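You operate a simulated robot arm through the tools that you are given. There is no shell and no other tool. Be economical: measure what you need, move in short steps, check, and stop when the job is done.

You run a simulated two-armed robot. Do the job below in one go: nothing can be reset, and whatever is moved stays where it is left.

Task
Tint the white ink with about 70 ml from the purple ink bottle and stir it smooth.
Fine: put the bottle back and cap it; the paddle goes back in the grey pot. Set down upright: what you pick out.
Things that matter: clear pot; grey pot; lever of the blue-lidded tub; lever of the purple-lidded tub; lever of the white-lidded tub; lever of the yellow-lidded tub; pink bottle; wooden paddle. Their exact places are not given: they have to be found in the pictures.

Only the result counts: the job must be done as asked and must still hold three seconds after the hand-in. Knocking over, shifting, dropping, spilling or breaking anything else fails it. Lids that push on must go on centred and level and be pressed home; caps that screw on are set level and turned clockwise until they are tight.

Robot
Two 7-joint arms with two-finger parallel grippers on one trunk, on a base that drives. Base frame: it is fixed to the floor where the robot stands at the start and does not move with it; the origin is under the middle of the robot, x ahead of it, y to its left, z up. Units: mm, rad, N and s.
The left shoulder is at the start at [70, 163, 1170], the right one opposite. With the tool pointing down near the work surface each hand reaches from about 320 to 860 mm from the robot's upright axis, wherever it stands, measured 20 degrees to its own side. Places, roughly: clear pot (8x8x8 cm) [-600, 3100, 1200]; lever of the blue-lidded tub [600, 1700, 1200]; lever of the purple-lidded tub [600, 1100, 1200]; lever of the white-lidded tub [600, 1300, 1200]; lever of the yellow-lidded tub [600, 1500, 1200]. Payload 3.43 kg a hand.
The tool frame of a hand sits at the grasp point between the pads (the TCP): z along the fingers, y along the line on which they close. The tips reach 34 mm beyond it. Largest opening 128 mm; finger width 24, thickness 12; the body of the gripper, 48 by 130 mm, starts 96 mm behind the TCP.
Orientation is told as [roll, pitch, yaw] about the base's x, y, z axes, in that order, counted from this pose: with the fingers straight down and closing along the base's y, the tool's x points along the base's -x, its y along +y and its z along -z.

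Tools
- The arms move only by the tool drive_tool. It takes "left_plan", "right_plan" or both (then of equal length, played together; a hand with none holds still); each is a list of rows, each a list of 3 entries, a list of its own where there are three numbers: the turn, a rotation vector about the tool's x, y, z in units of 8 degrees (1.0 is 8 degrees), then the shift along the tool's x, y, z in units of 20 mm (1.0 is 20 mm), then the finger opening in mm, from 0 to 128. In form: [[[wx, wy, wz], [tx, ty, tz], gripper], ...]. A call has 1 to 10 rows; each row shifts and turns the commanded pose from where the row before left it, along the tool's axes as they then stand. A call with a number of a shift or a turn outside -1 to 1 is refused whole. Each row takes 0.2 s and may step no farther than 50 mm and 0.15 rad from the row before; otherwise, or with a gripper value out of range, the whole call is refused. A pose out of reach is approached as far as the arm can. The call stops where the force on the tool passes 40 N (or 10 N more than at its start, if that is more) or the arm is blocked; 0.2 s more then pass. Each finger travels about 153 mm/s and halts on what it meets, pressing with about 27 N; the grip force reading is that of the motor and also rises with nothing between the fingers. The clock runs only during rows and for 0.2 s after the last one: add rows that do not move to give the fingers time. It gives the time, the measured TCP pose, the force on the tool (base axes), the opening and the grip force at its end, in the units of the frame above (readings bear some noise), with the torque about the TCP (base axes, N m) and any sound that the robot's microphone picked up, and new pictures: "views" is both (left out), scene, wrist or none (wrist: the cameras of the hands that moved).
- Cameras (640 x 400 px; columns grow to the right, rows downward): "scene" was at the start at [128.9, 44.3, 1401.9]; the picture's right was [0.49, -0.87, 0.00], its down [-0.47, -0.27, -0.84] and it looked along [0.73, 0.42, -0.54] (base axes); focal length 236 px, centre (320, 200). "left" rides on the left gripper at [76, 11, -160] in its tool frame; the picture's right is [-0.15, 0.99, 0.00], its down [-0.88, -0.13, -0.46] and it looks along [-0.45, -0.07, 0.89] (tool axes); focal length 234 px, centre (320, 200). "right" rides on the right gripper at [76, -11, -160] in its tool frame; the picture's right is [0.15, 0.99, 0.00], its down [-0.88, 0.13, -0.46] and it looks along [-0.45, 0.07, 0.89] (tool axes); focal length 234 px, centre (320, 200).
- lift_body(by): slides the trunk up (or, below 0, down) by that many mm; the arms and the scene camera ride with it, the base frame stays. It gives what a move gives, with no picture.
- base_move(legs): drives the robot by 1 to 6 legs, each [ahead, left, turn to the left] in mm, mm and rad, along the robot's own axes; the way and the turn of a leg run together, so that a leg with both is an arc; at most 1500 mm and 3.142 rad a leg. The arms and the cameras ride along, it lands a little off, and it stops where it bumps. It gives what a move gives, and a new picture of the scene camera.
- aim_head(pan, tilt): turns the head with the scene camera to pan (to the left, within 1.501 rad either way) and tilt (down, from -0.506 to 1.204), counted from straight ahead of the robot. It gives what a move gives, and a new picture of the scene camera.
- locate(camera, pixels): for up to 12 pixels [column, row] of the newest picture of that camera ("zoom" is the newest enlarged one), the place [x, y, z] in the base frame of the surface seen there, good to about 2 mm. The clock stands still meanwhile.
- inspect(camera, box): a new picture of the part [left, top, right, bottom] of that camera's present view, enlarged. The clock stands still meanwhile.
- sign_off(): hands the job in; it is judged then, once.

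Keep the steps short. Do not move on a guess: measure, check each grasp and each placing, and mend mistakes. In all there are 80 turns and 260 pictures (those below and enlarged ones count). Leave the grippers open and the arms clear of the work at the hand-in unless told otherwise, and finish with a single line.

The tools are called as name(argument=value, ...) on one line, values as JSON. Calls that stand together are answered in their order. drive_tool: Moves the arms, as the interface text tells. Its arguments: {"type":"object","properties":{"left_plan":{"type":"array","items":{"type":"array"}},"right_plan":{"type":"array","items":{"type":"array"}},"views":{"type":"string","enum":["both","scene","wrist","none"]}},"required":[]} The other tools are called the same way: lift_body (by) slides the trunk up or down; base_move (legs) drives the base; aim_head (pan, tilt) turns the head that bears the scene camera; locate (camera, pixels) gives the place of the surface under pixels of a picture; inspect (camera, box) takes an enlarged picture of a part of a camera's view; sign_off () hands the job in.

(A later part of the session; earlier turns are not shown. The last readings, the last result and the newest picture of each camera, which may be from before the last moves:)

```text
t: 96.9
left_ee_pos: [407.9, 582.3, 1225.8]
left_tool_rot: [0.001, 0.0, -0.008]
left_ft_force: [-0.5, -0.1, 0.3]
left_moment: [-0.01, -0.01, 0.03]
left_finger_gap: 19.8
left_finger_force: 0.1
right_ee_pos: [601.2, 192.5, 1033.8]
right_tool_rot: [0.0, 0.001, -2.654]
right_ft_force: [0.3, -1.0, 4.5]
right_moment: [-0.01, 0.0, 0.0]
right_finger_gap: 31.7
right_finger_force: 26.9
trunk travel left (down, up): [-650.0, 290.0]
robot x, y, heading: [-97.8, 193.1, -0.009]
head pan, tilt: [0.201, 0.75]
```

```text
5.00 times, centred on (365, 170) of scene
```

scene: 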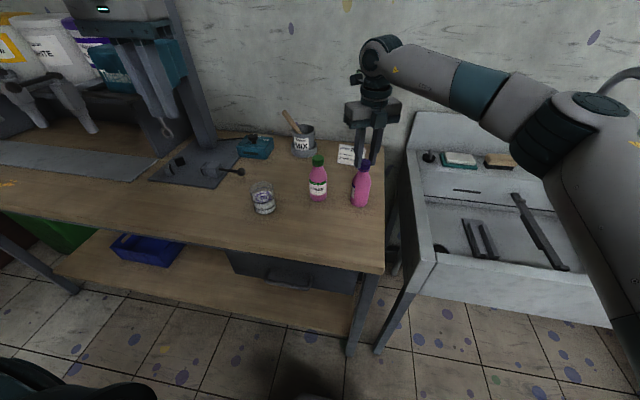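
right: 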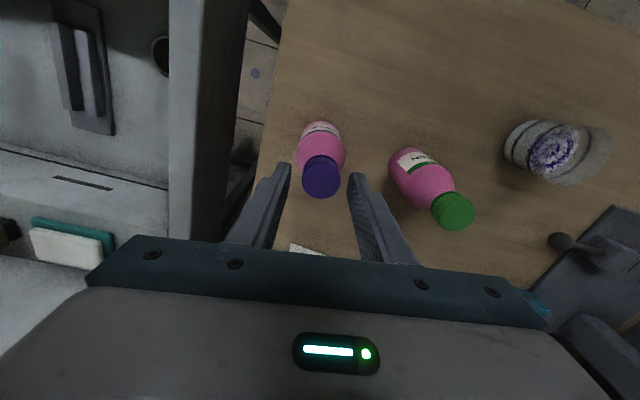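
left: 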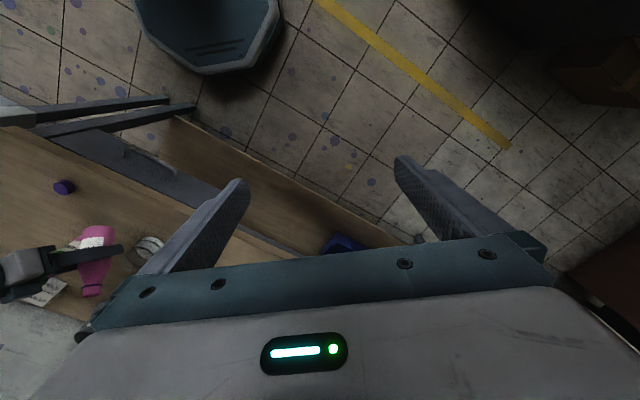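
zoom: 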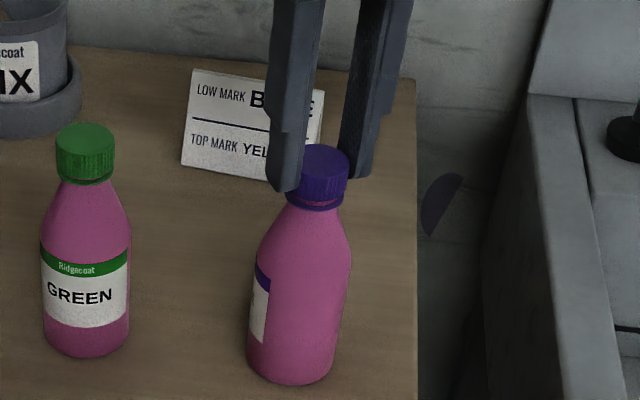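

The label has turned: the bottle itself began to rotate, so the cap was resisting. To be sure it is tight I'll unwind, regrip and turn once more while pressing down ~20 N so that the bottle stays put.

drive_tool(right_plan=[[[0, 0, 0], [0, 0, 0], 50], [[0, 0, 0], [0, 0, 0], 50], [[0, 0, -1], [0, 0, 0], 50], [[0, 0, -1], [0, 0, 0], 50], [[0, 0, -1], [0, 0, 0], 50], [[0, 0, -1], [0, 0, 0], 50], [[0, 0, -1], [0, 0, 0], 50], [[0, 0, -1], [0, 0, 0], 50], [[0, 0, -1], [0, 0, 0], 50], [[0, 0, -1], [0, 0, 0], 50]], views="none")

drive_tool(right_plan=[[[0, 0, -1], [0, 0, 0], 50], [[0, 0, -1], [0, 0, 0], 50], [[0, 0, -1], [0, 0, 0], 50], [[0, 0, -1], [0, 0, 0], 50], [[0, 0, -1], [0, 0, 0], 40], [[0, 0, 0], [0, 0, 0], 30], [[0, 0, 0], [0, 0, 0], 20], [[0, 0, 0], [0, 0, 0], 20]], views="none")

drive_tool(right_plan=[[[0, 0, 0], [0, 0, 0.06], 20], [[0, 0, 0], [0, 0, 0.06], 20], [[0, 0, 0], [0, 0, 0], 20]], views="none")

drive_tool(right_plan=[[[0, 0, 1], [0, 0, 0], 20], [[0, 0, 1], [0, 0, 0], 20], [[0, 0, 1], [0, 0, 0], 20], [[0, 0, 1], [0, 0, 0], 20]], views="none")

drive_tool(right_plan=[[[0, 0, 1], [0, 0, 0], 20], [[0, 0, 1], [0, 0, 0], 20], [[0, 0, 1], [0, 0, 0], 20], [[0, 0, 1], [0, 0, 0], 20]], views="scene")

inspect(camera="scene", box=[330, 130, 400, 210])

```text
t: 99.1
left_ee_pos: [408.0, 582.2, 1225.5]
left_tool_rot: [-0.001, 0.0, -0.006]
left_ft_force: [-0.2, -0.6, 0.0]
left_moment: [0.01, 0.0, 0.0]
left_finger_gap: 20.1
left_finger_force: 0.0
right_ee_pos: [601.1, 192.4, 1032.9]
right_tool_rot: [-0.001, -0.001, -1.531]
right_ft_force: [-0.2, 0.0, -0.1]
right_moment: [0.02, 0.0, 0.05]
right_finger_gap: 49.9
right_finger_force: 0.1
trunk travel left (down, up): [-650.0, 290.0]
robot x, y, heading: [-101.2, 192.3, -0.005]
head pan, tilt: [0.201, 0.75]
```

```text
t: 100.9
left_ee_pos: [408.6, 581.4, 1226.2]
left_tool_rot: [0.0, 0.0, -0.007]
left_ft_force: [-0.2, 0.0, -0.2]
left_moment: [-0.01, 0.01, -0.01]
left_finger_gap: 20.1
left_finger_force: 0.1
right_ee_pos: [600.9, 193.4, 1034.1]
right_tool_rot: [0.001, -0.002, -0.835]
right_ft_force: [0.4, -0.8, 0.4]
right_moment: [0.02, -0.01, 0.02]
right_finger_gap: 31.7
right_finger_force: 26.6
trunk travel left (down, up): [-650.0, 290.0]
robot x, y, heading: [-99.2, 194.3, -0.007]
head pan, tilt: [0.201, 0.75]
```

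```text
t: 101.7
left_ee_pos: [406.5, 580.9, 1226.7]
left_tool_rot: [0.0, -0.001, -0.008]
left_ft_force: [0.0, -0.5, -0.1]
left_moment: [-0.01, 0.02, -0.03]
left_finger_gap: 19.6
left_finger_force: 0.0
right_ee_pos: [601.7, 192.4, 1031.9]
right_tool_rot: [0.001, 0.0, -0.837]
right_ft_force: [2.5, -1.0, 13.1]
right_moment: [-0.03, -0.08, 0.01]
right_finger_gap: 31.5
right_finger_force: 27.1
trunk travel left (down, up): [-650.0, 290.0]
robot x, y, heading: [-100.1, 191.7, -0.004]
head pan, tilt: [0.201, 0.75]
```

```text
t: 102.7
left_ee_pos: [406.4, 582.0, 1226.9]
left_tool_rot: [0.0, 0.001, -0.007]
left_ft_force: [-0.7, 0.4, 0.1]
left_moment: [0.0, 0.04, -0.01]
left_finger_gap: 19.8
left_finger_force: 0.0
right_ee_pos: [600.4, 192.4, 1032.5]
right_tool_rot: [0.001, 0.0, -1.399]
right_ft_force: [3.0, -2.3, 15.7]
right_moment: [-0.15, -0.27, 0.04]
right_finger_gap: 31.7
right_finger_force: 26.5
trunk travel left (down, up): [-650.0, 290.0]
robot x, y, heading: [-97.6, 189.3, -0.005]
head pan, tilt: [0.201, 0.75]
```

```text
t: 103.7
left_ee_pos: [407.5, 582.7, 1227.1]
left_tool_rot: [0.0, -0.001, -0.009]
left_ft_force: [0.1, -0.8, 0.0]
left_moment: [0.02, 0.02, 0.01]
left_finger_gap: 20.0
left_finger_force: 0.1
right_ee_pos: [600.8, 191.8, 1031.0]
right_tool_rot: [0.001, 0.0, -1.956]
right_ft_force: [2.4, -1.1, 13.3]
right_moment: [-0.06, -0.11, -0.03]
right_finger_gap: 31.7
right_finger_force: 27.1
trunk travel left (down, up): [-650.0, 290.0]
robot x, y, heading: [-97.5, 190.5, -0.009]
head pan, tilt: [0.201, 0.75]
```

scene: 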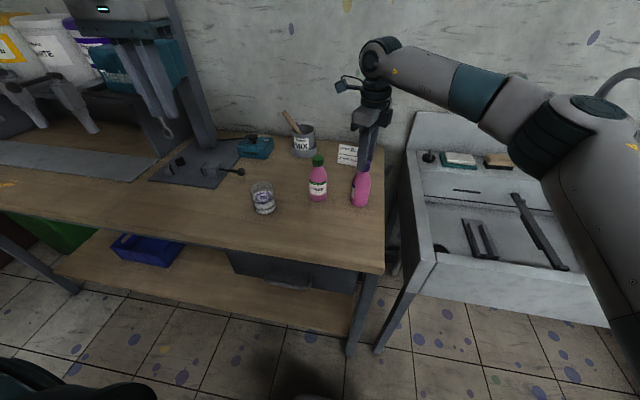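

```text
5.00 times, centred on (365, 170) of scene
```

zoom: 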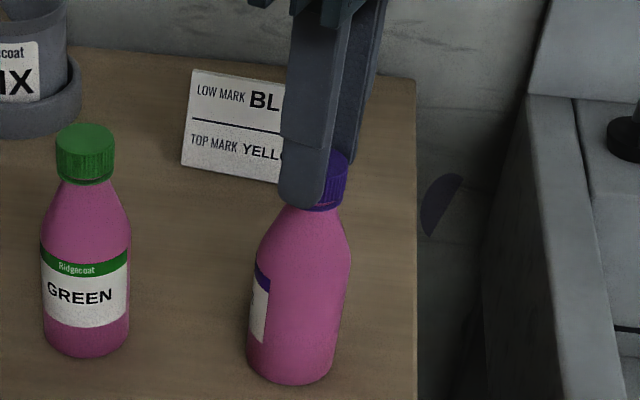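

The bottle stayed put this time, so the cap advanced. Continuing the turn, then one more regrip cycle with pressing, measuring the cap's height between.

drive_tool(right_plan=[[[0, 0, 1], [0, 0, 0.015], 20], [[0, 0, 1], [0, 0, 0.015], 20], [[0, 0, 1], [0, 0, 0.015], 20], [[0, 0, 1], [0, 0, 0.015], 20], [[0, 0, 1], [0, 0, 0.015], 20], [[0, 0, 1], [0, 0, 0.015], 20]], views="none")

inspect(camera="scene", box=[330, 130, 400, 210])

drive_tool(right_plan=[[[0, 0, 0], [0, 0, 0], 50], [[0, 0, 0], [0, 0, -0.1], 50], [[0, 0, -1], [0, 0, 0], 50], [[0, 0, -1], [0, 0, 0], 50], [[0, 0, -1], [0, 0, 0], 50], [[0, 0, -1], [0, 0, 0], 50], [[0, 0, -1], [0, 0, 0], 50], [[0, 0, -1], [0, 0, 0], 50], [[0, 0, -1], [0, 0, 0], 50], [[0, 0, -1], [0, 0, 0], 50]], views="none")

drive_tool(right_plan=[[[0, 0, -1], [0, 0, 0], 50], [[0, 0, -1], [0, 0, 0], 50], [[0, 0, -1], [0, 0, 0], 50], [[0, 0, -1], [0, 0, 0], 50], [[0, 0, -1], [0, 0, 0], 50], [[0, 0, -1], [0, 0, 0], 50], [[0, 0, -1], [0, 0, 0], 50], [[0, 0, -1], [0, 0, 0], 50], [[0, 0, -1], [0, 0, 0], 50], [[0, 0, -1], [0, 0, 0], 50]], views="wrist")

locate(camera="right", pixels=[[308, 181], [332, 181], [320, 172], [320, 192], [320, 182], [312, 174], [328, 174], [312, 189], [328, 189]])

drive_tool(right_plan=[[[0, 0, 0], [0, 0, 0], 40], [[0, 0, 0], [0, 0, 0], 30], [[0, 0, 0], [0, 0, 0], 20], [[0, 0, 0], [0, 0, 0.08], 20], [[0, 0, 0], [0, 0, 0.08], 20], [[0, 0, 1], [0, 0, 0], 20], [[0, 0, 1], [0, 0, 0], 20], [[0, 0, 1], [0, 0, 0], 20], [[0, 0, 1], [0, 0, 0], 20]], views="none")

drive_tool(right_plan=[[[0, 0, 1], [0, 0, 0.01], 20], [[0, 0, 1], [0, 0, 0.01], 20], [[0, 0, 1], [0, 0, 0.01], 20], [[0, 0, 1], [0, 0, 0.01], 20], [[0, 0, 1], [0, 0, 0.01], 20], [[0, 0, 1], [0, 0, 0.01], 20], [[0, 0, 1], [0, 0, 0.01], 20], [[0, 0, 1], [0, 0, 0.01], 20]], views="none")

inspect(camera="scene", box=[330, 130, 400, 210])

```text
t: 105.1
left_ee_pos: [405.3, 580.7, 1226.4]
left_tool_rot: [0.0, -0.002, -0.008]
left_ft_force: [-0.3, -0.2, 0.3]
left_moment: [-0.01, -0.02, -0.03]
left_finger_gap: 19.9
left_finger_force: 0.0
right_ee_pos: [599.5, 192.9, 1030.2]
right_tool_rot: [0.0, 0.002, -2.794]
right_ft_force: [3.1, -1.2, 18.5]
right_moment: [0.0, -0.15, -0.04]
right_finger_gap: 31.7
right_finger_force: 26.8
trunk travel left (down, up): [-650.0, 290.0]
robot x, y, heading: [-97.7, 195.7, -0.007]
head pan, tilt: [0.201, 0.75]
```

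```text
5.00 times, centred on (365, 170) of scene
```

zoom: 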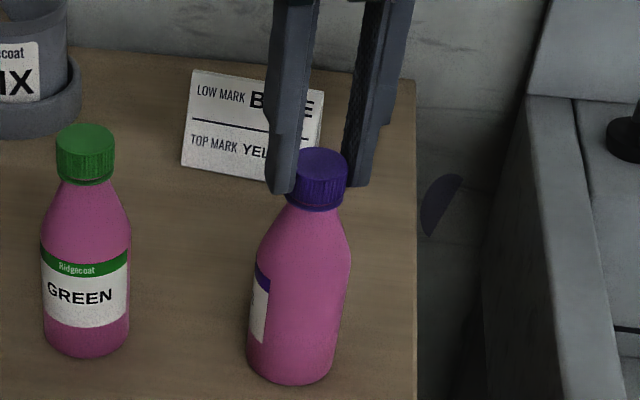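

```text
t: 107.3
left_ee_pos: [407.6, 582.9, 1226.4]
left_tool_rot: [-0.001, -0.001, -0.007]
left_ft_force: [0.0, -0.1, -0.2]
left_moment: [0.0, -0.02, 0.01]
left_finger_gap: 20.0
left_finger_force: 0.1
right_ee_pos: [601.2, 193.1, 1031.0]
right_tool_rot: [0.0, 0.0, -1.673]
right_ft_force: [0.1, 0.7, -0.5]
right_moment: [0.03, -0.01, -0.02]
right_finger_gap: 50.2
right_finger_force: 0.0
trunk travel left (down, up): [-650.0, 290.0]
robot x, y, heading: [-98.5, 193.9, -0.006]
head pan, tilt: [0.201, 0.75]
```

```text
t: 109.5
left_ee_pos: [407.4, 581.8, 1225.2]
left_tool_rot: [0.0, 0.001, -0.008]
left_ft_force: [0.5, -0.1, 0.7]
left_moment: [0.02, 0.01, -0.01]
left_finger_gap: 20.1
left_finger_force: 0.0
right_ee_pos: [602.0, 192.2, 1031.6]
right_tool_rot: [0.0, 0.0, -0.275]
right_ft_force: [-0.8, 0.7, -0.1]
right_moment: [0.01, 0.01, 0.01]
right_finger_gap: 49.9
right_finger_force: 0.0
trunk travel left (down, up): [-650.0, 290.0]
robot x, y, heading: [-100.9, 193.5, -0.007]
head pan, tilt: [0.201, 0.75]
```

right: 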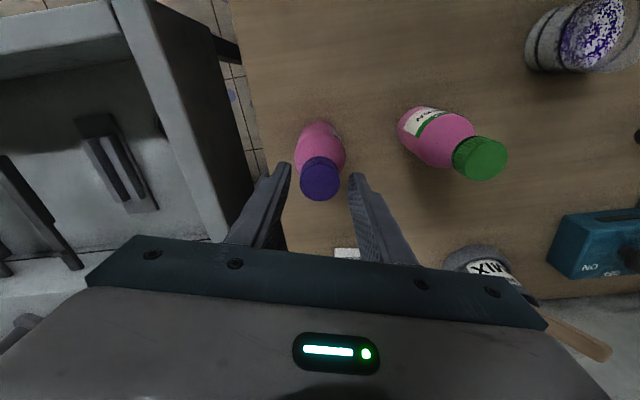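

```text
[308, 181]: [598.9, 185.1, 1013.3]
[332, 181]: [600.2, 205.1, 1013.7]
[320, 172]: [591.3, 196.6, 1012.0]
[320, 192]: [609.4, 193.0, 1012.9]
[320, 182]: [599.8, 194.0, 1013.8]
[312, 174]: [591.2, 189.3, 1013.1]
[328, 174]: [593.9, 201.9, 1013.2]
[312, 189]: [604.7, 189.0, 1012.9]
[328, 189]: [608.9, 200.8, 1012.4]
```

```text
t: 111.5
left_ee_pos: [406.2, 581.3, 1226.4]
left_tool_rot: [0.0, -0.002, -0.008]
left_ft_force: [0.0, -0.8, -0.5]
left_moment: [-0.01, 0.03, 0.02]
left_finger_gap: 20.2
left_finger_force: 0.0
right_ee_pos: [601.3, 193.7, 1029.1]
right_tool_rot: [0.002, -0.001, -0.838]
right_ft_force: [4.5, -1.6, 19.1]
right_moment: [-0.11, -0.29, 0.04]
right_finger_gap: 31.9
right_finger_force: 26.9
trunk travel left (down, up): [-650.0, 290.0]
robot x, y, heading: [-97.3, 191.1, -0.011]
head pan, tilt: [0.201, 0.75]
```

```text
t: 113.3
left_ee_pos: [404.8, 582.0, 1227.7]
left_tool_rot: [-0.001, 0.0, -0.008]
left_ft_force: [0.7, -0.5, 0.3]
left_moment: [0.03, 0.0, 0.03]
left_finger_gap: 20.2
left_finger_force: 0.1
right_ee_pos: [600.3, 193.2, 1028.8]
right_tool_rot: [0.004, 0.0, -1.957]
right_ft_force: [4.3, -1.0, 28.9]
right_moment: [0.01, -0.23, -0.01]
right_finger_gap: 31.8
right_finger_force: 26.8
trunk travel left (down, up): [-650.0, 290.0]
robot x, y, heading: [-101.7, 189.0, -0.007]
head pan, tilt: [0.201, 0.75]
```

```text
5.00 times, centred on (365, 170) of scene
```

zoom: 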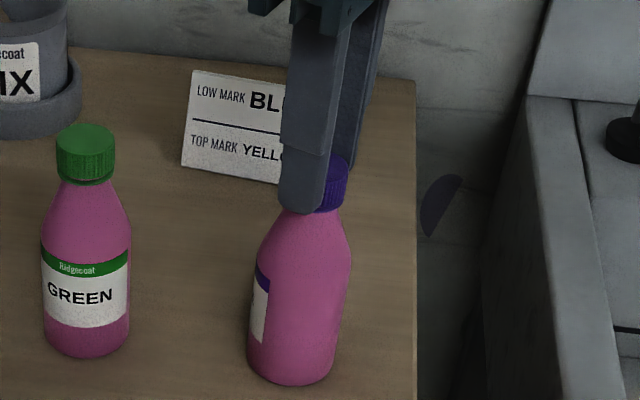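

Cap top went 1015.4→1013.0 and the bottle did not turn, so there is still thread left. Another full clockwise cycle.

drive_tool(right_plan=[[[0, 0, 1], [0, 0, 0], 20], [[0, 0, 1], [0, 0, 0], 20], [[0, 0, 1], [0, 0, 0], 20], [[0, 0, 1], [0, 0, 0], 20], [[0, 0, 1], [0, 0, 0], 20], [[0, 0, 1], [0, 0, 0], 20]], views="none")

inspect(camera="scene", box=[330, 130, 400, 210])

drive_tool(right_plan=[[[0, 0, 0], [0, 0, 0], 50], [[0, 0, 0], [0, 0, -0.13], 50], [[0, 0, -1], [0, 0, 0], 50], [[0, 0, -1], [0, 0, 0], 50], [[0, 0, -1], [0, 0, 0], 50], [[0, 0, -1], [0, 0, 0], 50], [[0, 0, -1], [0, 0, 0], 50], [[0, 0, -1], [0, 0, 0], 50], [[0, 0, -1], [0, 0, 0], 50], [[0, 0, -1], [0, 0, 0], 50]], views="none")

drive_tool(right_plan=[[[0, 0, -1], [0, 0, 0], 50], [[0, 0, -1], [0, 0, 0], 50], [[0, 0, -1], [0, 0, 0], 50], [[0, 0, -1], [0, 0, 0], 50], [[0, 0, -1], [0, 0, 0], 50], [[0, 0, -1], [0, 0, 0], 50], [[0, 0, -1], [0, 0, 0], 50], [[0, 0, -1], [0, 0, 0], 50], [[0, 0, -1], [0, 0, 0], 50], [[0, 0, -1], [0, 0, 0], 50]], views="wrist")

locate(camera="right", pixels=[[308, 181], [332, 181], [320, 172], [320, 192], [320, 182], [312, 174], [328, 174], [312, 189], [328, 189]])

drive_tool(right_plan=[[[0, 0, 0], [0, 0, 0], 40], [[0, 0, 0], [0, 0, 0], 30], [[0, 0, 0], [0, 0, 0], 20], [[0, 0, 0], [0, 0, 0.06], 20], [[0, 0, 0], [0, 0, 0.06], 20], [[0, 0, 1], [0, 0, 0], 20], [[0, 0, 1], [0, 0, 0], 20], [[0, 0, 1], [0, 0, 0], 20], [[0, 0, 1], [0, 0, 0], 20]], views="none")

drive_tool(right_plan=[[[0, 0, 1], [0, 0, 0.005], 20], [[0, 0, 1], [0, 0, 0.005], 20], [[0, 0, 1], [0, 0, 0.005], 20], [[0, 0, 1], [0, 0, 0.005], 20], [[0, 0, 1], [0, 0, 0.005], 20], [[0, 0, 1], [0, 0, 0.005], 20], [[0, 0, 1], [0, 0, 0], 20]], views="none")

inspect(camera="scene", box=[330, 130, 400, 210])

drive_tool(right_plan=[[[0, 0, 1], [0, 0, 0], 20], [[0, 0, 1], [0, 0, 0], 20], [[0, 0, 1], [0, 0, 0], 20], [[0, 0, 1], [0, 0, 0], 20], [[0, 0, 1], [0, 0, 0], 20], [[0, 0, 1], [0, 0, 0], 20], [[0, 0, 1], [0, 0, 0], 20]], views="none")

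inspect(camera="scene", box=[330, 130, 400, 210])

```text
t: 114.7
left_ee_pos: [405.2, 581.8, 1227.0]
left_tool_rot: [0.001, -0.002, -0.006]
left_ft_force: [0.0, -0.2, 0.4]
left_moment: [0.0, -0.05, 0.01]
left_finger_gap: 20.2
left_finger_force: 0.1
right_ee_pos: [600.0, 193.2, 1027.6]
right_tool_rot: [0.001, 0.002, -2.794]
right_ft_force: [-0.1, 0.2, 21.7]
right_moment: [0.03, -0.01, 0.23]
right_finger_gap: 31.7
right_finger_force: 27.0
trunk travel left (down, up): [-650.0, 290.0]
robot x, y, heading: [-100.3, 192.5, -0.008]
head pan, tilt: [0.201, 0.75]
```

```text
5.00 times, centred on (365, 170) of scene
```

zoom: 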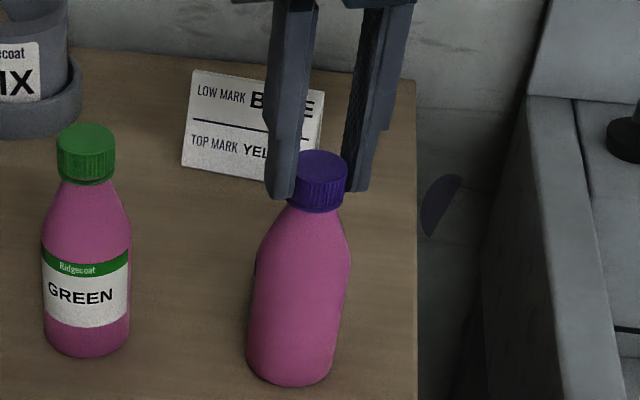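

```text
t: 116.9
left_ee_pos: [408.3, 581.0, 1225.7]
left_tool_rot: [0.0, 0.0, -0.007]
left_ft_force: [0.7, -0.2, -0.2]
left_moment: [-0.04, 0.02, -0.01]
left_finger_gap: 20.0
left_finger_force: 0.1
right_ee_pos: [600.3, 193.2, 1028.3]
right_tool_rot: [0.0, -0.001, -1.674]
right_ft_force: [0.4, 0.4, -0.3]
right_moment: [-0.02, 0.01, 0.0]
right_finger_gap: 50.1
right_finger_force: 0.0
trunk travel left (down, up): [-650.0, 290.0]
robot x, y, heading: [-98.7, 191.2, -0.004]
head pan, tilt: [0.201, 0.75]
```

```text
t: 119.1
left_ee_pos: [407.8, 581.8, 1226.3]
left_tool_rot: [0.0, 0.0, -0.006]
left_ft_force: [-0.4, 0.3, -0.1]
left_moment: [-0.02, 0.04, 0.03]
left_finger_gap: 20.1
left_finger_force: 0.0
right_ee_pos: [600.4, 193.2, 1028.6]
right_tool_rot: [-0.001, 0.001, -0.276]
right_ft_force: [-0.2, 0.3, 0.6]
right_moment: [-0.02, 0.01, -0.03]
right_finger_gap: 49.9
right_finger_force: 0.1
trunk travel left (down, up): [-650.0, 290.0]
robot x, y, heading: [-99.5, 193.8, -0.009]
head pan, tilt: [0.201, 0.75]
```

right: 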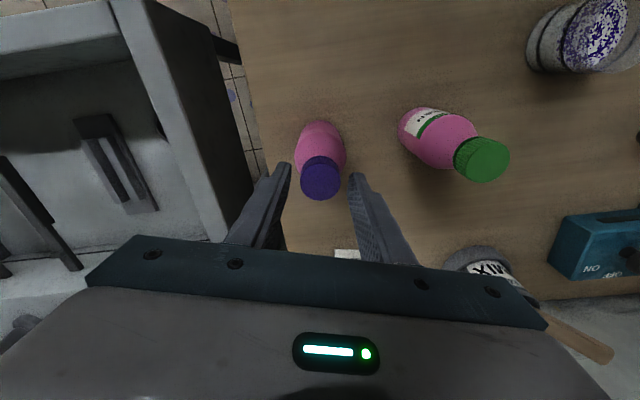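

```text
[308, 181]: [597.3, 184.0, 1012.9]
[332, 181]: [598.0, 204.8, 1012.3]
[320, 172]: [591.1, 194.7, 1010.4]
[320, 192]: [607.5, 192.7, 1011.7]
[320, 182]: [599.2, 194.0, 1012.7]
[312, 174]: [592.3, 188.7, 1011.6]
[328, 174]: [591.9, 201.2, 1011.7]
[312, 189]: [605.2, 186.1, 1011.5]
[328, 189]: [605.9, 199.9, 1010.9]
```

```text
t: 121.1
left_ee_pos: [406.9, 581.7, 1227.5]
left_tool_rot: [-0.001, 0.0, -0.007]
left_ft_force: [0.0, 0.0, -0.7]
left_moment: [-0.03, -0.04, 0.0]
left_finger_gap: 19.8
left_finger_force: 0.1
right_ee_pos: [601.5, 193.1, 1028.5]
right_tool_rot: [0.001, 0.002, -0.839]
right_ft_force: [0.2, -0.2, 11.6]
right_moment: [0.02, 0.02, 0.15]
right_finger_gap: 31.5
right_finger_force: 26.7
trunk travel left (down, up): [-650.0, 290.0]
robot x, y, heading: [-101.9, 192.6, -0.009]
head pan, tilt: [0.201, 0.75]
```

```text
t: 122.7
left_ee_pos: [404.4, 582.5, 1227.2]
left_tool_rot: [-0.002, -0.001, -0.007]
left_ft_force: [-0.7, 1.1, -0.2]
left_moment: [0.01, 0.01, 0.03]
left_finger_gap: 20.0
left_finger_force: 0.1
right_ee_pos: [600.2, 193.0, 1027.2]
right_tool_rot: [0.003, 0.002, -1.818]
right_ft_force: [-0.3, -0.1, 19.1]
right_moment: [-0.02, 0.0, 0.23]
right_finger_gap: 31.6
right_finger_force: 26.7
trunk travel left (down, up): [-650.0, 290.0]
robot x, y, heading: [-98.1, 191.3, -0.002]
head pan, tilt: [0.201, 0.75]
```

```text
5.00 times, centred on (365, 170) of scene
```

zoom: 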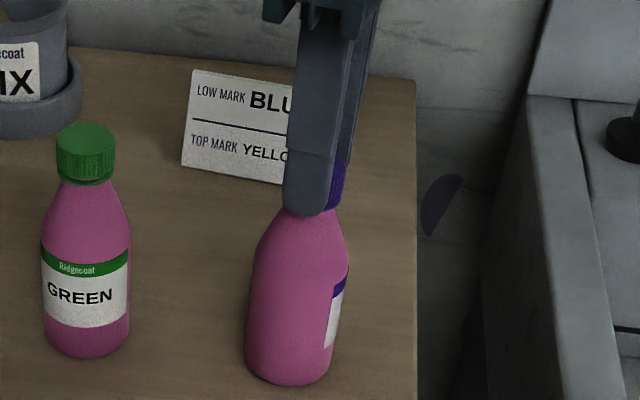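

```text
t: 124.3
left_ee_pos: [405.6, 582.0, 1226.7]
left_tool_rot: [0.0, -0.001, -0.006]
left_ft_force: [0.0, 0.5, -0.2]
left_moment: [-0.01, 0.0, -0.02]
left_finger_gap: 20.0
left_finger_force: 0.1
right_ee_pos: [599.6, 193.1, 1026.5]
right_tool_rot: [0.0, 0.001, -2.793]
right_ft_force: [0.9, -0.1, 17.9]
right_moment: [-0.03, -0.03, 0.24]
right_finger_gap: 31.6
right_finger_force: 27.0
trunk travel left (down, up): [-650.0, 290.0]
robot x, y, heading: [-96.0, 194.9, -0.011]
head pan, tilt: [0.201, 0.75]
```

```text
5.00 times, centred on (365, 170) of scene
```

zoom: 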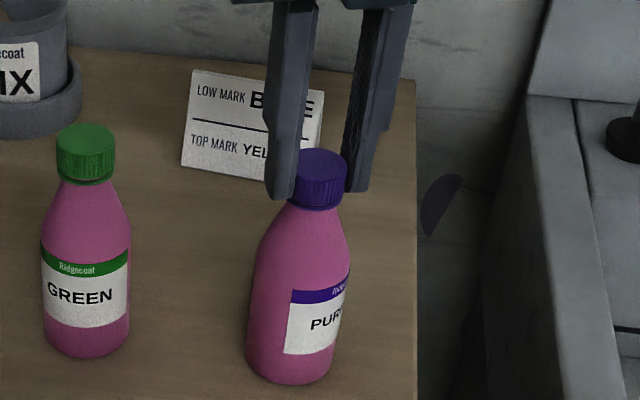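

Now it is tight: torque 0.23 N·m and the bottle turns with the cap; cap top at 1011.8, level. Releasing, raising the right hand, and looking closely at the paddle.

drive_tool(right_plan=[[[0, 0, 0], [0, 0, 0], 50], [[0, 0, 0], [0, 0, 0], 60], [[0, 0, -1], [0, 0, -1], 60], [[0, 0, -1], [0, 0, -1], 60], [[0, 0, -1], [0, 0, -1], 60], [[0, 0, -1], [0, 0, -1], 60], [[0, 0, -1], [0, 0, -1], 60], [[0, 0, -1], [0, 0, -1], 60], [[0, 0, -1], [0, 0, -1], 60], [[0, 0, -1], [0, 0, -1], 60]], views="scene")

inspect(camera="scene", box=[270, 100, 330, 160])

inspect(camera="left", box=[0, 0, 640, 400])

```text
t: 126.5
left_ee_pos: [406.8, 582.4, 1226.1]
left_tool_rot: [-0.002, 0.0, -0.008]
left_ft_force: [0.8, 0.3, 0.6]
left_moment: [0.01, -0.02, -0.02]
left_finger_gap: 19.9
left_finger_force: 0.0
right_ee_pos: [601.9, 191.0, 1187.4]
right_tool_rot: [0.002, 0.001, -1.673]
right_ft_force: [-1.6, 0.1, -0.7]
right_moment: [-0.03, -0.01, -0.01]
right_finger_gap: 59.9
right_finger_force: 0.0
trunk travel left (down, up): [-650.0, 290.0]
robot x, y, heading: [-101.7, 195.1, -0.011]
head pan, tilt: [0.201, 0.75]
```

scene: 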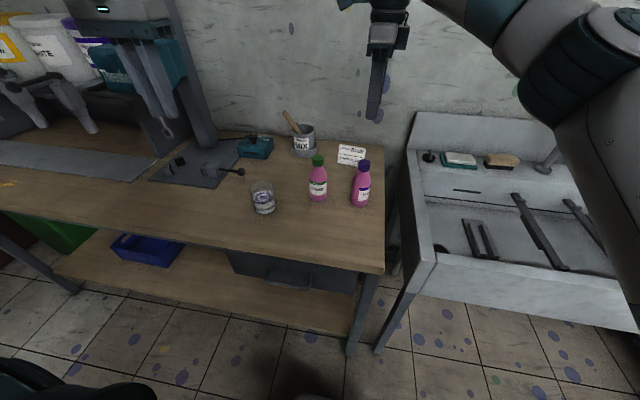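

```text
6.67 times, centred on (300, 130) of scene
```

zoom: 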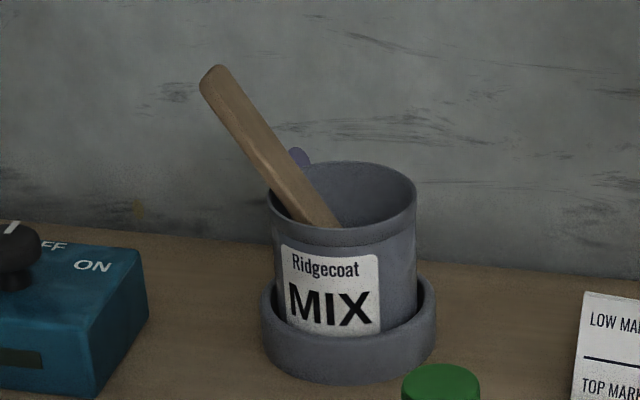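

```text
1.00 times, centred on (320, 200) of left (not enlarged: the box is as wide or as high as the picture)
```

zoom: 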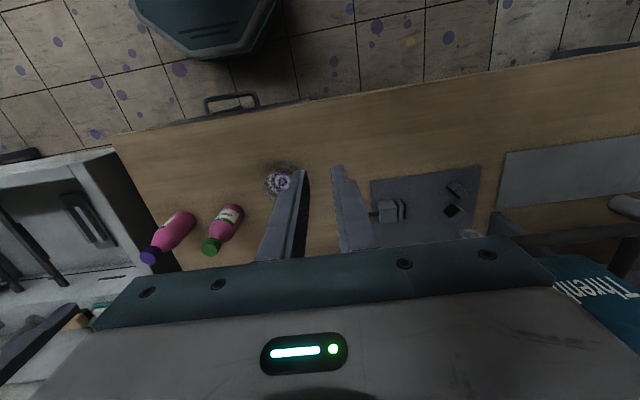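

Locating points along the paddle and the grey pot's rim.

locate(camera="scene", pixels=[[284.3, 111.3], [286.5, 114.5], [288, 117.3], [290, 120.3], [291.8, 123.3], [295.5, 129.3], [299, 132], [285.6, 117.6], [289.6, 116], [289.2, 124.2], [300, 134.5], [310, 127]])

```text
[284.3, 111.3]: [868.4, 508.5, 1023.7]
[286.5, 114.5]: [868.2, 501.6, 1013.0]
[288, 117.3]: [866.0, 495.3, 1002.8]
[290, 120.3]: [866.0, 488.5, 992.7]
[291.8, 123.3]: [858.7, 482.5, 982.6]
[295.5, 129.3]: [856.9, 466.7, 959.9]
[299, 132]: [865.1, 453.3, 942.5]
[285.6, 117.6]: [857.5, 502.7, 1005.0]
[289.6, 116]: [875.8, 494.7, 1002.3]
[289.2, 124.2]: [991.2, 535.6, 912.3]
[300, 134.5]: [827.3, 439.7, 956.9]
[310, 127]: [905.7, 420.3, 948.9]
```

Paddle: top ≈(868,508,1026), axis ≈(0.14,0.54,0.83), thin side facing across y–z. I bring the left hand forward, tip it forward 80°, and lower to a pre-grasp in front of the paddle.

drive_tool(left_plan=[[[0, 0, 0], [-1, -0.45, 0], 20], [[0, 0, 0], [-1, -0.45, 0], 20], [[0, 0, 0], [-1, -0.45, 0], 20], [[0, 0, 0], [-1, -0.45, 0], 20], [[0, 0, 0], [-1, -0.45, 0], 20], [[0, 0, 0], [-1, -0.45, 0], 20], [[0, 0, 0], [-1, -0.45, 0], 20], [[0, 0, 0], [-1, -0.45, 0], 20], [[0, 0, 0], [-1, -0.45, 0], 20], [[0, 0, 0], [-1, -0.45, 0], 20]], views="none")

drive_tool(left_plan=[[[0, -1, 0], [0, 0, 0], 40], [[0, -1, 0], [0, 0, 0], 60], [[0, -1, 0], [0, 0, 0], 60], [[0, -1, 0], [0, 0, 0], 60], [[0, -1, 0], [0, 0, 0], 60], [[0, -1, 0], [0, 0, 0], 60], [[0, -1, 0], [0, 0, 0], 60], [[0, -1, 0], [0, 0, 0], 60], [[0, -1, 0], [0, 0, 0], 60], [[0, -1, 0], [0, 0, 0], 60]], views="none")

drive_tool(left_plan=[[[0, 0, -0.82], [0, 0, 0], 60], [[0, 0, -0.82], [0, 0, 0], 60], [[0, 0, -0.82], [0, 0, 0], 60], [[0, 0, -0.82], [0, 0, 0], 60], [[0, 0, -0.82], [0, 0, 0], 60], [[0, 0, 0], [0, 0, 0], 60]], views="both")

```text
t: 128.7
left_ee_pos: [586.5, 500.2, 1225.8]
left_tool_rot: [0.0, 0.001, -0.004]
left_ft_force: [-0.3, 0.6, 0.5]
left_moment: [0.02, -0.06, 0.02]
left_finger_gap: 19.8
left_finger_force: 0.1
left hand out of reach, approached as far as the arm can: row 10
right_ee_pos: [599.4, 192.3, 1185.5]
right_tool_rot: [0.002, -0.001, -1.677]
right_ft_force: [-0.5, -0.1, 0.2]
right_moment: [0.05, -0.01, 0.01]
right_finger_gap: 60.0
right_finger_force: 0.0
trunk travel left (down, up): [-650.0, 290.0]
robot x, y, heading: [-100.3, 191.2, -0.009]
head pan, tilt: [0.201, 0.75]
```

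```text
t: 130.9
left_ee_pos: [588.1, 501.5, 1226.4]
left_tool_rot: [-0.011, -1.397, 0.003]
left_ft_force: [0.0, 0.3, -1.0]
left_moment: [-0.02, -0.02, 0.0]
left_finger_gap: 60.1
left_finger_force: 0.0
right_ee_pos: [602.1, 192.0, 1184.6]
right_tool_rot: [-0.001, 0.0, -1.676]
right_ft_force: [0.3, -0.3, -1.0]
right_moment: [-0.01, 0.02, 0.0]
right_finger_gap: 60.0
right_finger_force: 0.1
trunk travel left (down, up): [-650.0, 290.0]
robot x, y, heading: [-101.9, 194.9, -0.008]
head pan, tilt: [0.201, 0.75]
```

```text
t: 132.3
left_ee_pos: [587.1, 500.5, 1225.7]
left_tool_rot: [-1.256, -0.974, 1.302]
left_ft_force: [-0.2, 0.5, -0.2]
left_moment: [-0.01, 0.01, -0.01]
left_finger_gap: 60.0
left_finger_force: 0.1
right_ee_pos: [601.0, 193.6, 1184.9]
right_tool_rot: [0.001, 0.002, -1.676]
right_ft_force: [-0.9, -0.3, -1.3]
right_moment: [0.01, -0.04, -0.03]
right_finger_gap: 60.0
right_finger_force: 0.0
trunk travel left (down, up): [-650.0, 290.0]
robot x, y, heading: [-99.9, 192.4, -0.009]
head pan, tilt: [0.201, 0.75]
```

scene: 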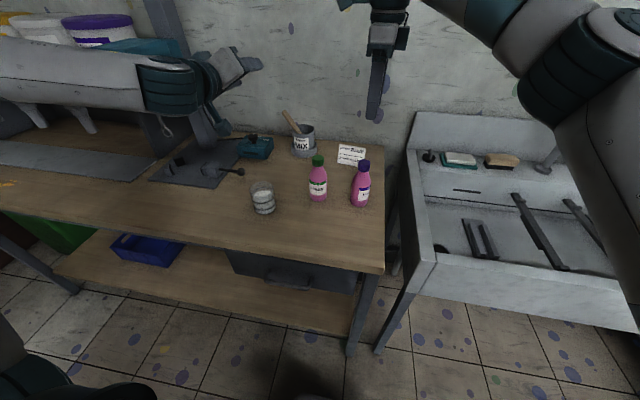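
left: 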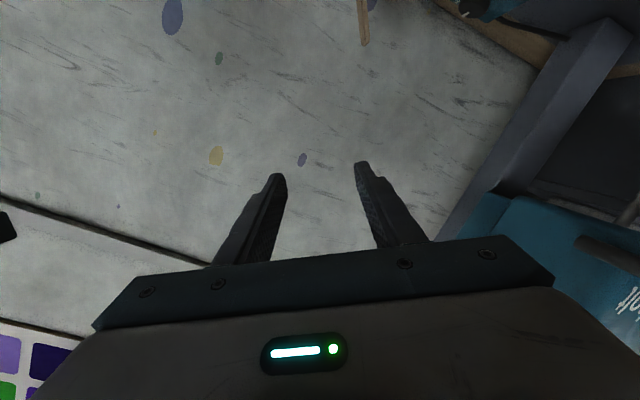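

Roll matches: the paddle appears parallel to the fingers' "up". Moving in a straight line to the pre-grasp (778,497,1018).

drive_tool(left_plan=[[[0, 0, 0], [0.606, 0.38, 0.935], 60], [[0, 0, 0], [0.606, 0.38, 0.935], 60], [[0, 0, 0], [0.606, 0.38, 0.935], 60], [[0, 0, 0], [0.606, 0.38, 0.935], 60], [[0, 0, 0], [0.606, 0.38, 0.935], 60], [[0, 0, 0], [0.606, 0.38, 0.935], 60]], views="none")

drive_tool(left_plan=[[[0, 0, 0], [0.606, 0.38, 0.935], 60], [[0, 0, 0], [0.606, 0.38, 0.935], 60], [[0, 0, 0], [0.606, 0.38, 0.935], 60], [[0, 0, 0], [0.606, 0.38, 0.935], 60], [[0, 0, 0], [0.606, 0.38, 0.935], 60], [[0, 0, 0], [0.606, 0.38, 0.935], 60], [[0, 0, 0], [0, 0, 0], 60]], views="both")

inspect(camera="left", box=[220, 60, 460, 260])

```text
t: 133.7
left_ee_pos: [684.6, 498.6, 1120.5]
left_tool_rot: [-1.256, -0.974, 1.301]
left_ft_force: [-0.6, 0.9, -1.3]
left_moment: [-0.03, -0.05, -0.02]
left_finger_gap: 60.1
left_finger_force: 0.0
right_ee_pos: [602.6, 192.9, 1184.4]
right_tool_rot: [-0.002, 0.0, -1.676]
right_ft_force: [0.1, 0.2, -0.3]
right_moment: [0.01, 0.0, 0.01]
right_finger_gap: 60.0
right_finger_force: 0.0
trunk travel left (down, up): [-650.0, 290.0]
robot x, y, heading: [-101.0, 193.0, -0.003]
head pan, tilt: [0.201, 0.75]
```

```text
t: 135.3
left_ee_pos: [765.2, 501.0, 1031.3]
left_tool_rot: [-1.252, -0.976, 1.298]
left_ft_force: [0.3, -0.2, -0.1]
left_moment: [0.01, -0.03, -0.02]
left_finger_gap: 60.3
left_finger_force: 0.1
left hand out of reach, approached as far as the arm can: row 6
right_ee_pos: [601.1, 192.3, 1185.2]
right_tool_rot: [-0.002, 0.0, -1.676]
right_ft_force: [0.0, 0.7, 0.7]
right_moment: [-0.02, 0.02, -0.01]
right_finger_gap: 60.1
right_finger_force: 0.1
trunk travel left (down, up): [-650.0, 290.0]
robot x, y, heading: [-99.5, 191.7, -0.007]
head pan, tilt: [0.201, 0.75]
```

scene: 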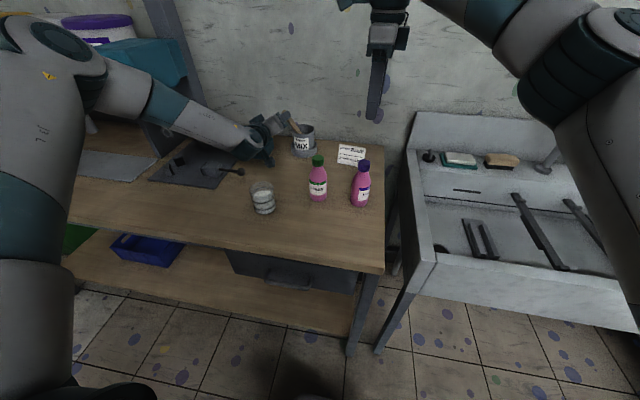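
left: 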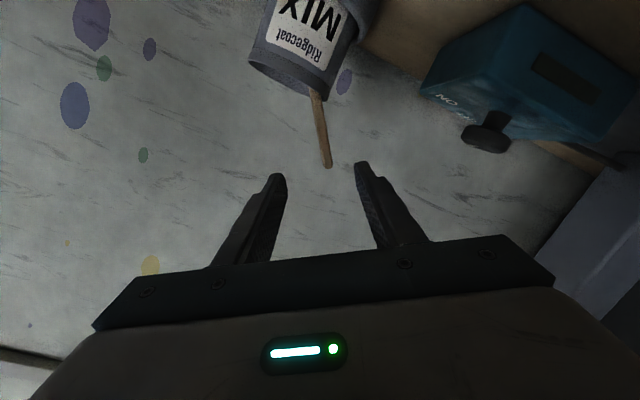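

```text
2.00 times, centred on (340, 160) of left
```

zoom: 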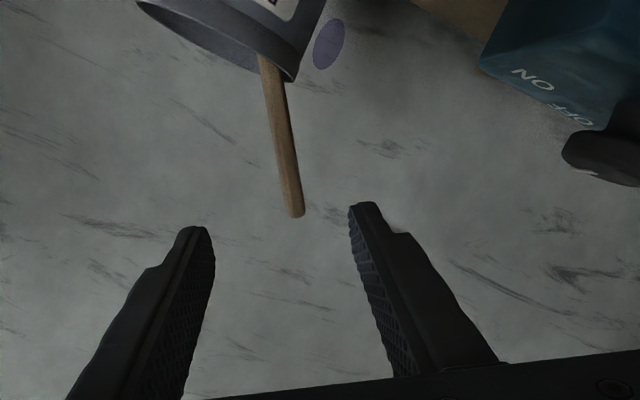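

The arm is at its reach. Driving the base 70 mm ahead (paddle passes between the open fingers), then checking.

base_move(legs=[[70, 0, 0]])

inspect(camera="left", box=[220, 60, 460, 260])

locate(camera="zoom", pixels=[[290, 190], [285, 170], [280, 150], [275, 130], [270, 110], [296, 210], [288, 180]])

```text
t: 136.3
left_ee_pos: [834.4, 500.5, 1031.8]
left_tool_rot: [-1.253, -0.975, 1.3]
left_ft_force: [-0.1, 0.6, 0.2]
left_moment: [-0.01, -0.03, -0.02]
left_finger_gap: 60.0
left_finger_force: 0.1
right_ee_pos: [669.3, 191.2, 1185.2]
right_tool_rot: [0.001, -0.002, -1.675]
right_ft_force: [-0.2, 0.6, -0.7]
right_moment: [-0.01, -0.04, 0.03]
right_finger_gap: 59.9
right_finger_force: 0.0
trunk travel left (down, up): [-650.0, 290.0]
robot x, y, heading: [-30.1, 189.9, -0.006]
head pan, tilt: [0.201, 0.75]
```

scene: 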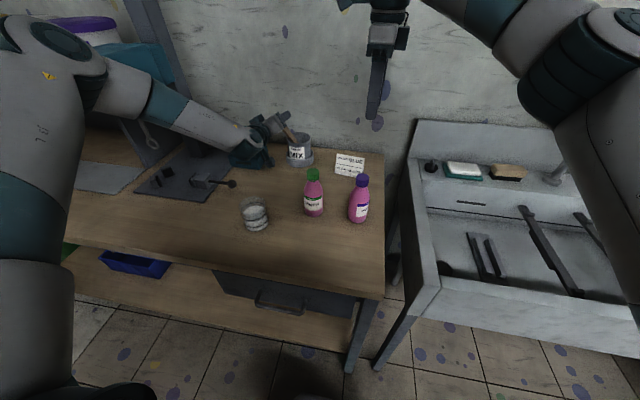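

```text
2.00 times, centred on (340, 160) of left
```

zoom: 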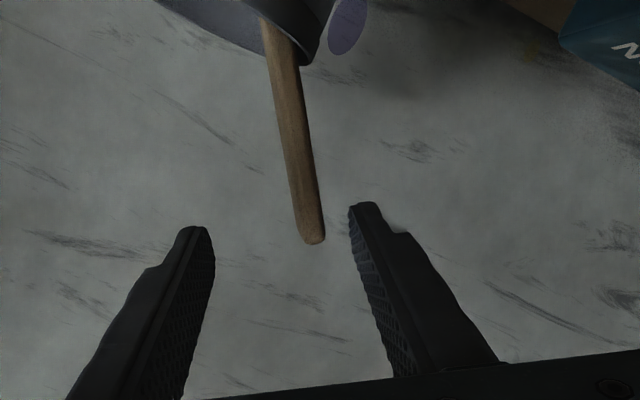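

```text
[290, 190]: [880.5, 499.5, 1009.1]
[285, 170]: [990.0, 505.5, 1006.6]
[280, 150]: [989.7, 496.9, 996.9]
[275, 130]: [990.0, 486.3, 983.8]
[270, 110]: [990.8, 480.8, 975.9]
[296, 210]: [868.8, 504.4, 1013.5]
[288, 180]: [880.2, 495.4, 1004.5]
```

Paddle lies between the fingers. Final approach to the grasp point (867,498,1002) and close.

drive_tool(left_plan=[[[0, 0, 0], [0.53, 0.27, 0.93], 60], [[0, 0, 0], [0.53, 0.27, 0.93], 60], [[0, 0, 0], [0, 0, 0], 60]], views="none")

inspect(camera="left", box=[220, 60, 460, 260])

drive_tool(left_plan=[[[0, 0, 0], [0, 0, 0], 40], [[0, 0, 0], [0, 0, 0], 25], [[0, 0, 0], [0, 0, 0], 10], [[0, 0, 0], [0, 0, 0], 0], [[0, 0, 0], [0, 0, 0], 0]], views="both")

inspect(camera="left", box=[220, 60, 460, 260])

```text
t: 137.1
left_ee_pos: [835.6, 500.6, 1031.0]
left_tool_rot: [-1.252, -0.973, 1.296]
left_ft_force: [0.5, -0.7, -0.1]
left_moment: [0.01, 0.01, 0.02]
left_finger_gap: 60.3
left_finger_force: 0.1
left hand out of reach, approached as far as the arm can: row 1, 2
right_ee_pos: [670.1, 191.6, 1183.9]
right_tool_rot: [0.001, -0.001, -1.675]
right_ft_force: [0.1, -0.2, 0.4]
right_moment: [-0.03, 0.01, -0.02]
right_finger_gap: 60.0
right_finger_force: 0.0
trunk travel left (down, up): [-650.0, 290.0]
robot x, y, heading: [-32.3, 191.4, -0.007]
head pan, tilt: [0.201, 0.75]
```

```text
2.00 times, centred on (340, 160) of left
```

zoom: 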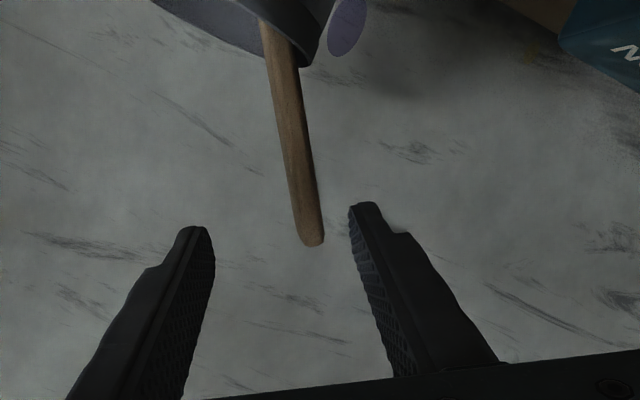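

```text
t: 138.3
left_ee_pos: [834.4, 500.6, 1032.0]
left_tool_rot: [-1.25, -0.974, 1.296]
left_ft_force: [-0.3, -0.2, -0.1]
left_moment: [0.08, 0.03, 0.03]
left_finger_gap: 8.6
left_finger_force: 26.8
right_ee_pos: [671.5, 192.2, 1184.4]
right_tool_rot: [0.001, 0.0, -1.674]
right_ft_force: [0.4, 0.8, -0.2]
right_moment: [0.0, 0.01, -0.02]
right_finger_gap: 59.9
right_finger_force: 0.0
trunk travel left (down, up): [-650.0, 290.0]
robot x, y, heading: [-30.9, 192.6, -0.011]
head pan, tilt: [0.201, 0.75]
```

scene: 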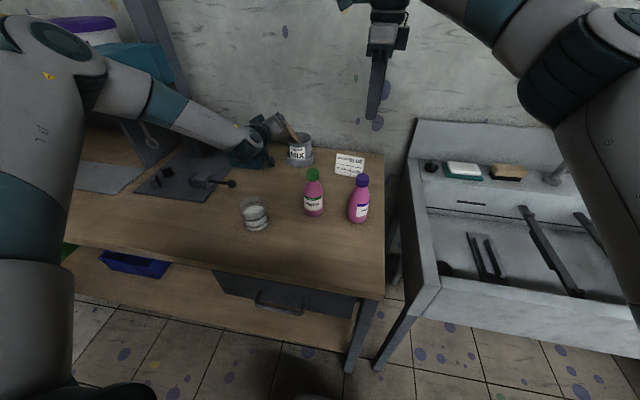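
left: 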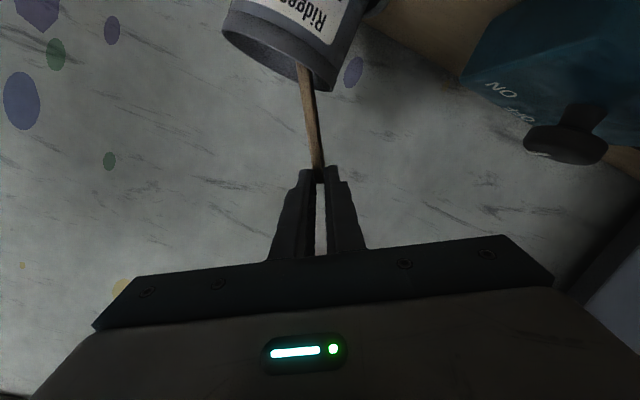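

```text
2.00 times, centred on (340, 160) of left
```

zoom: 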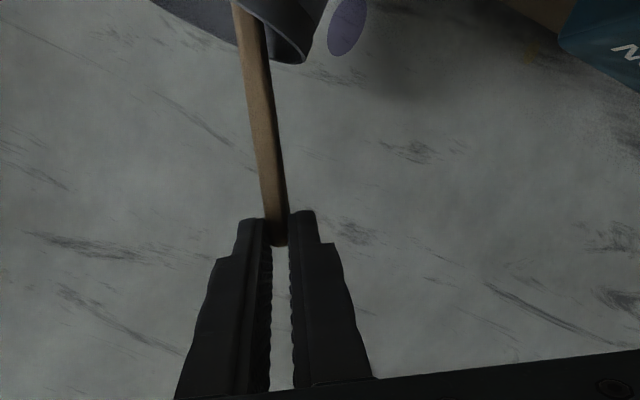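

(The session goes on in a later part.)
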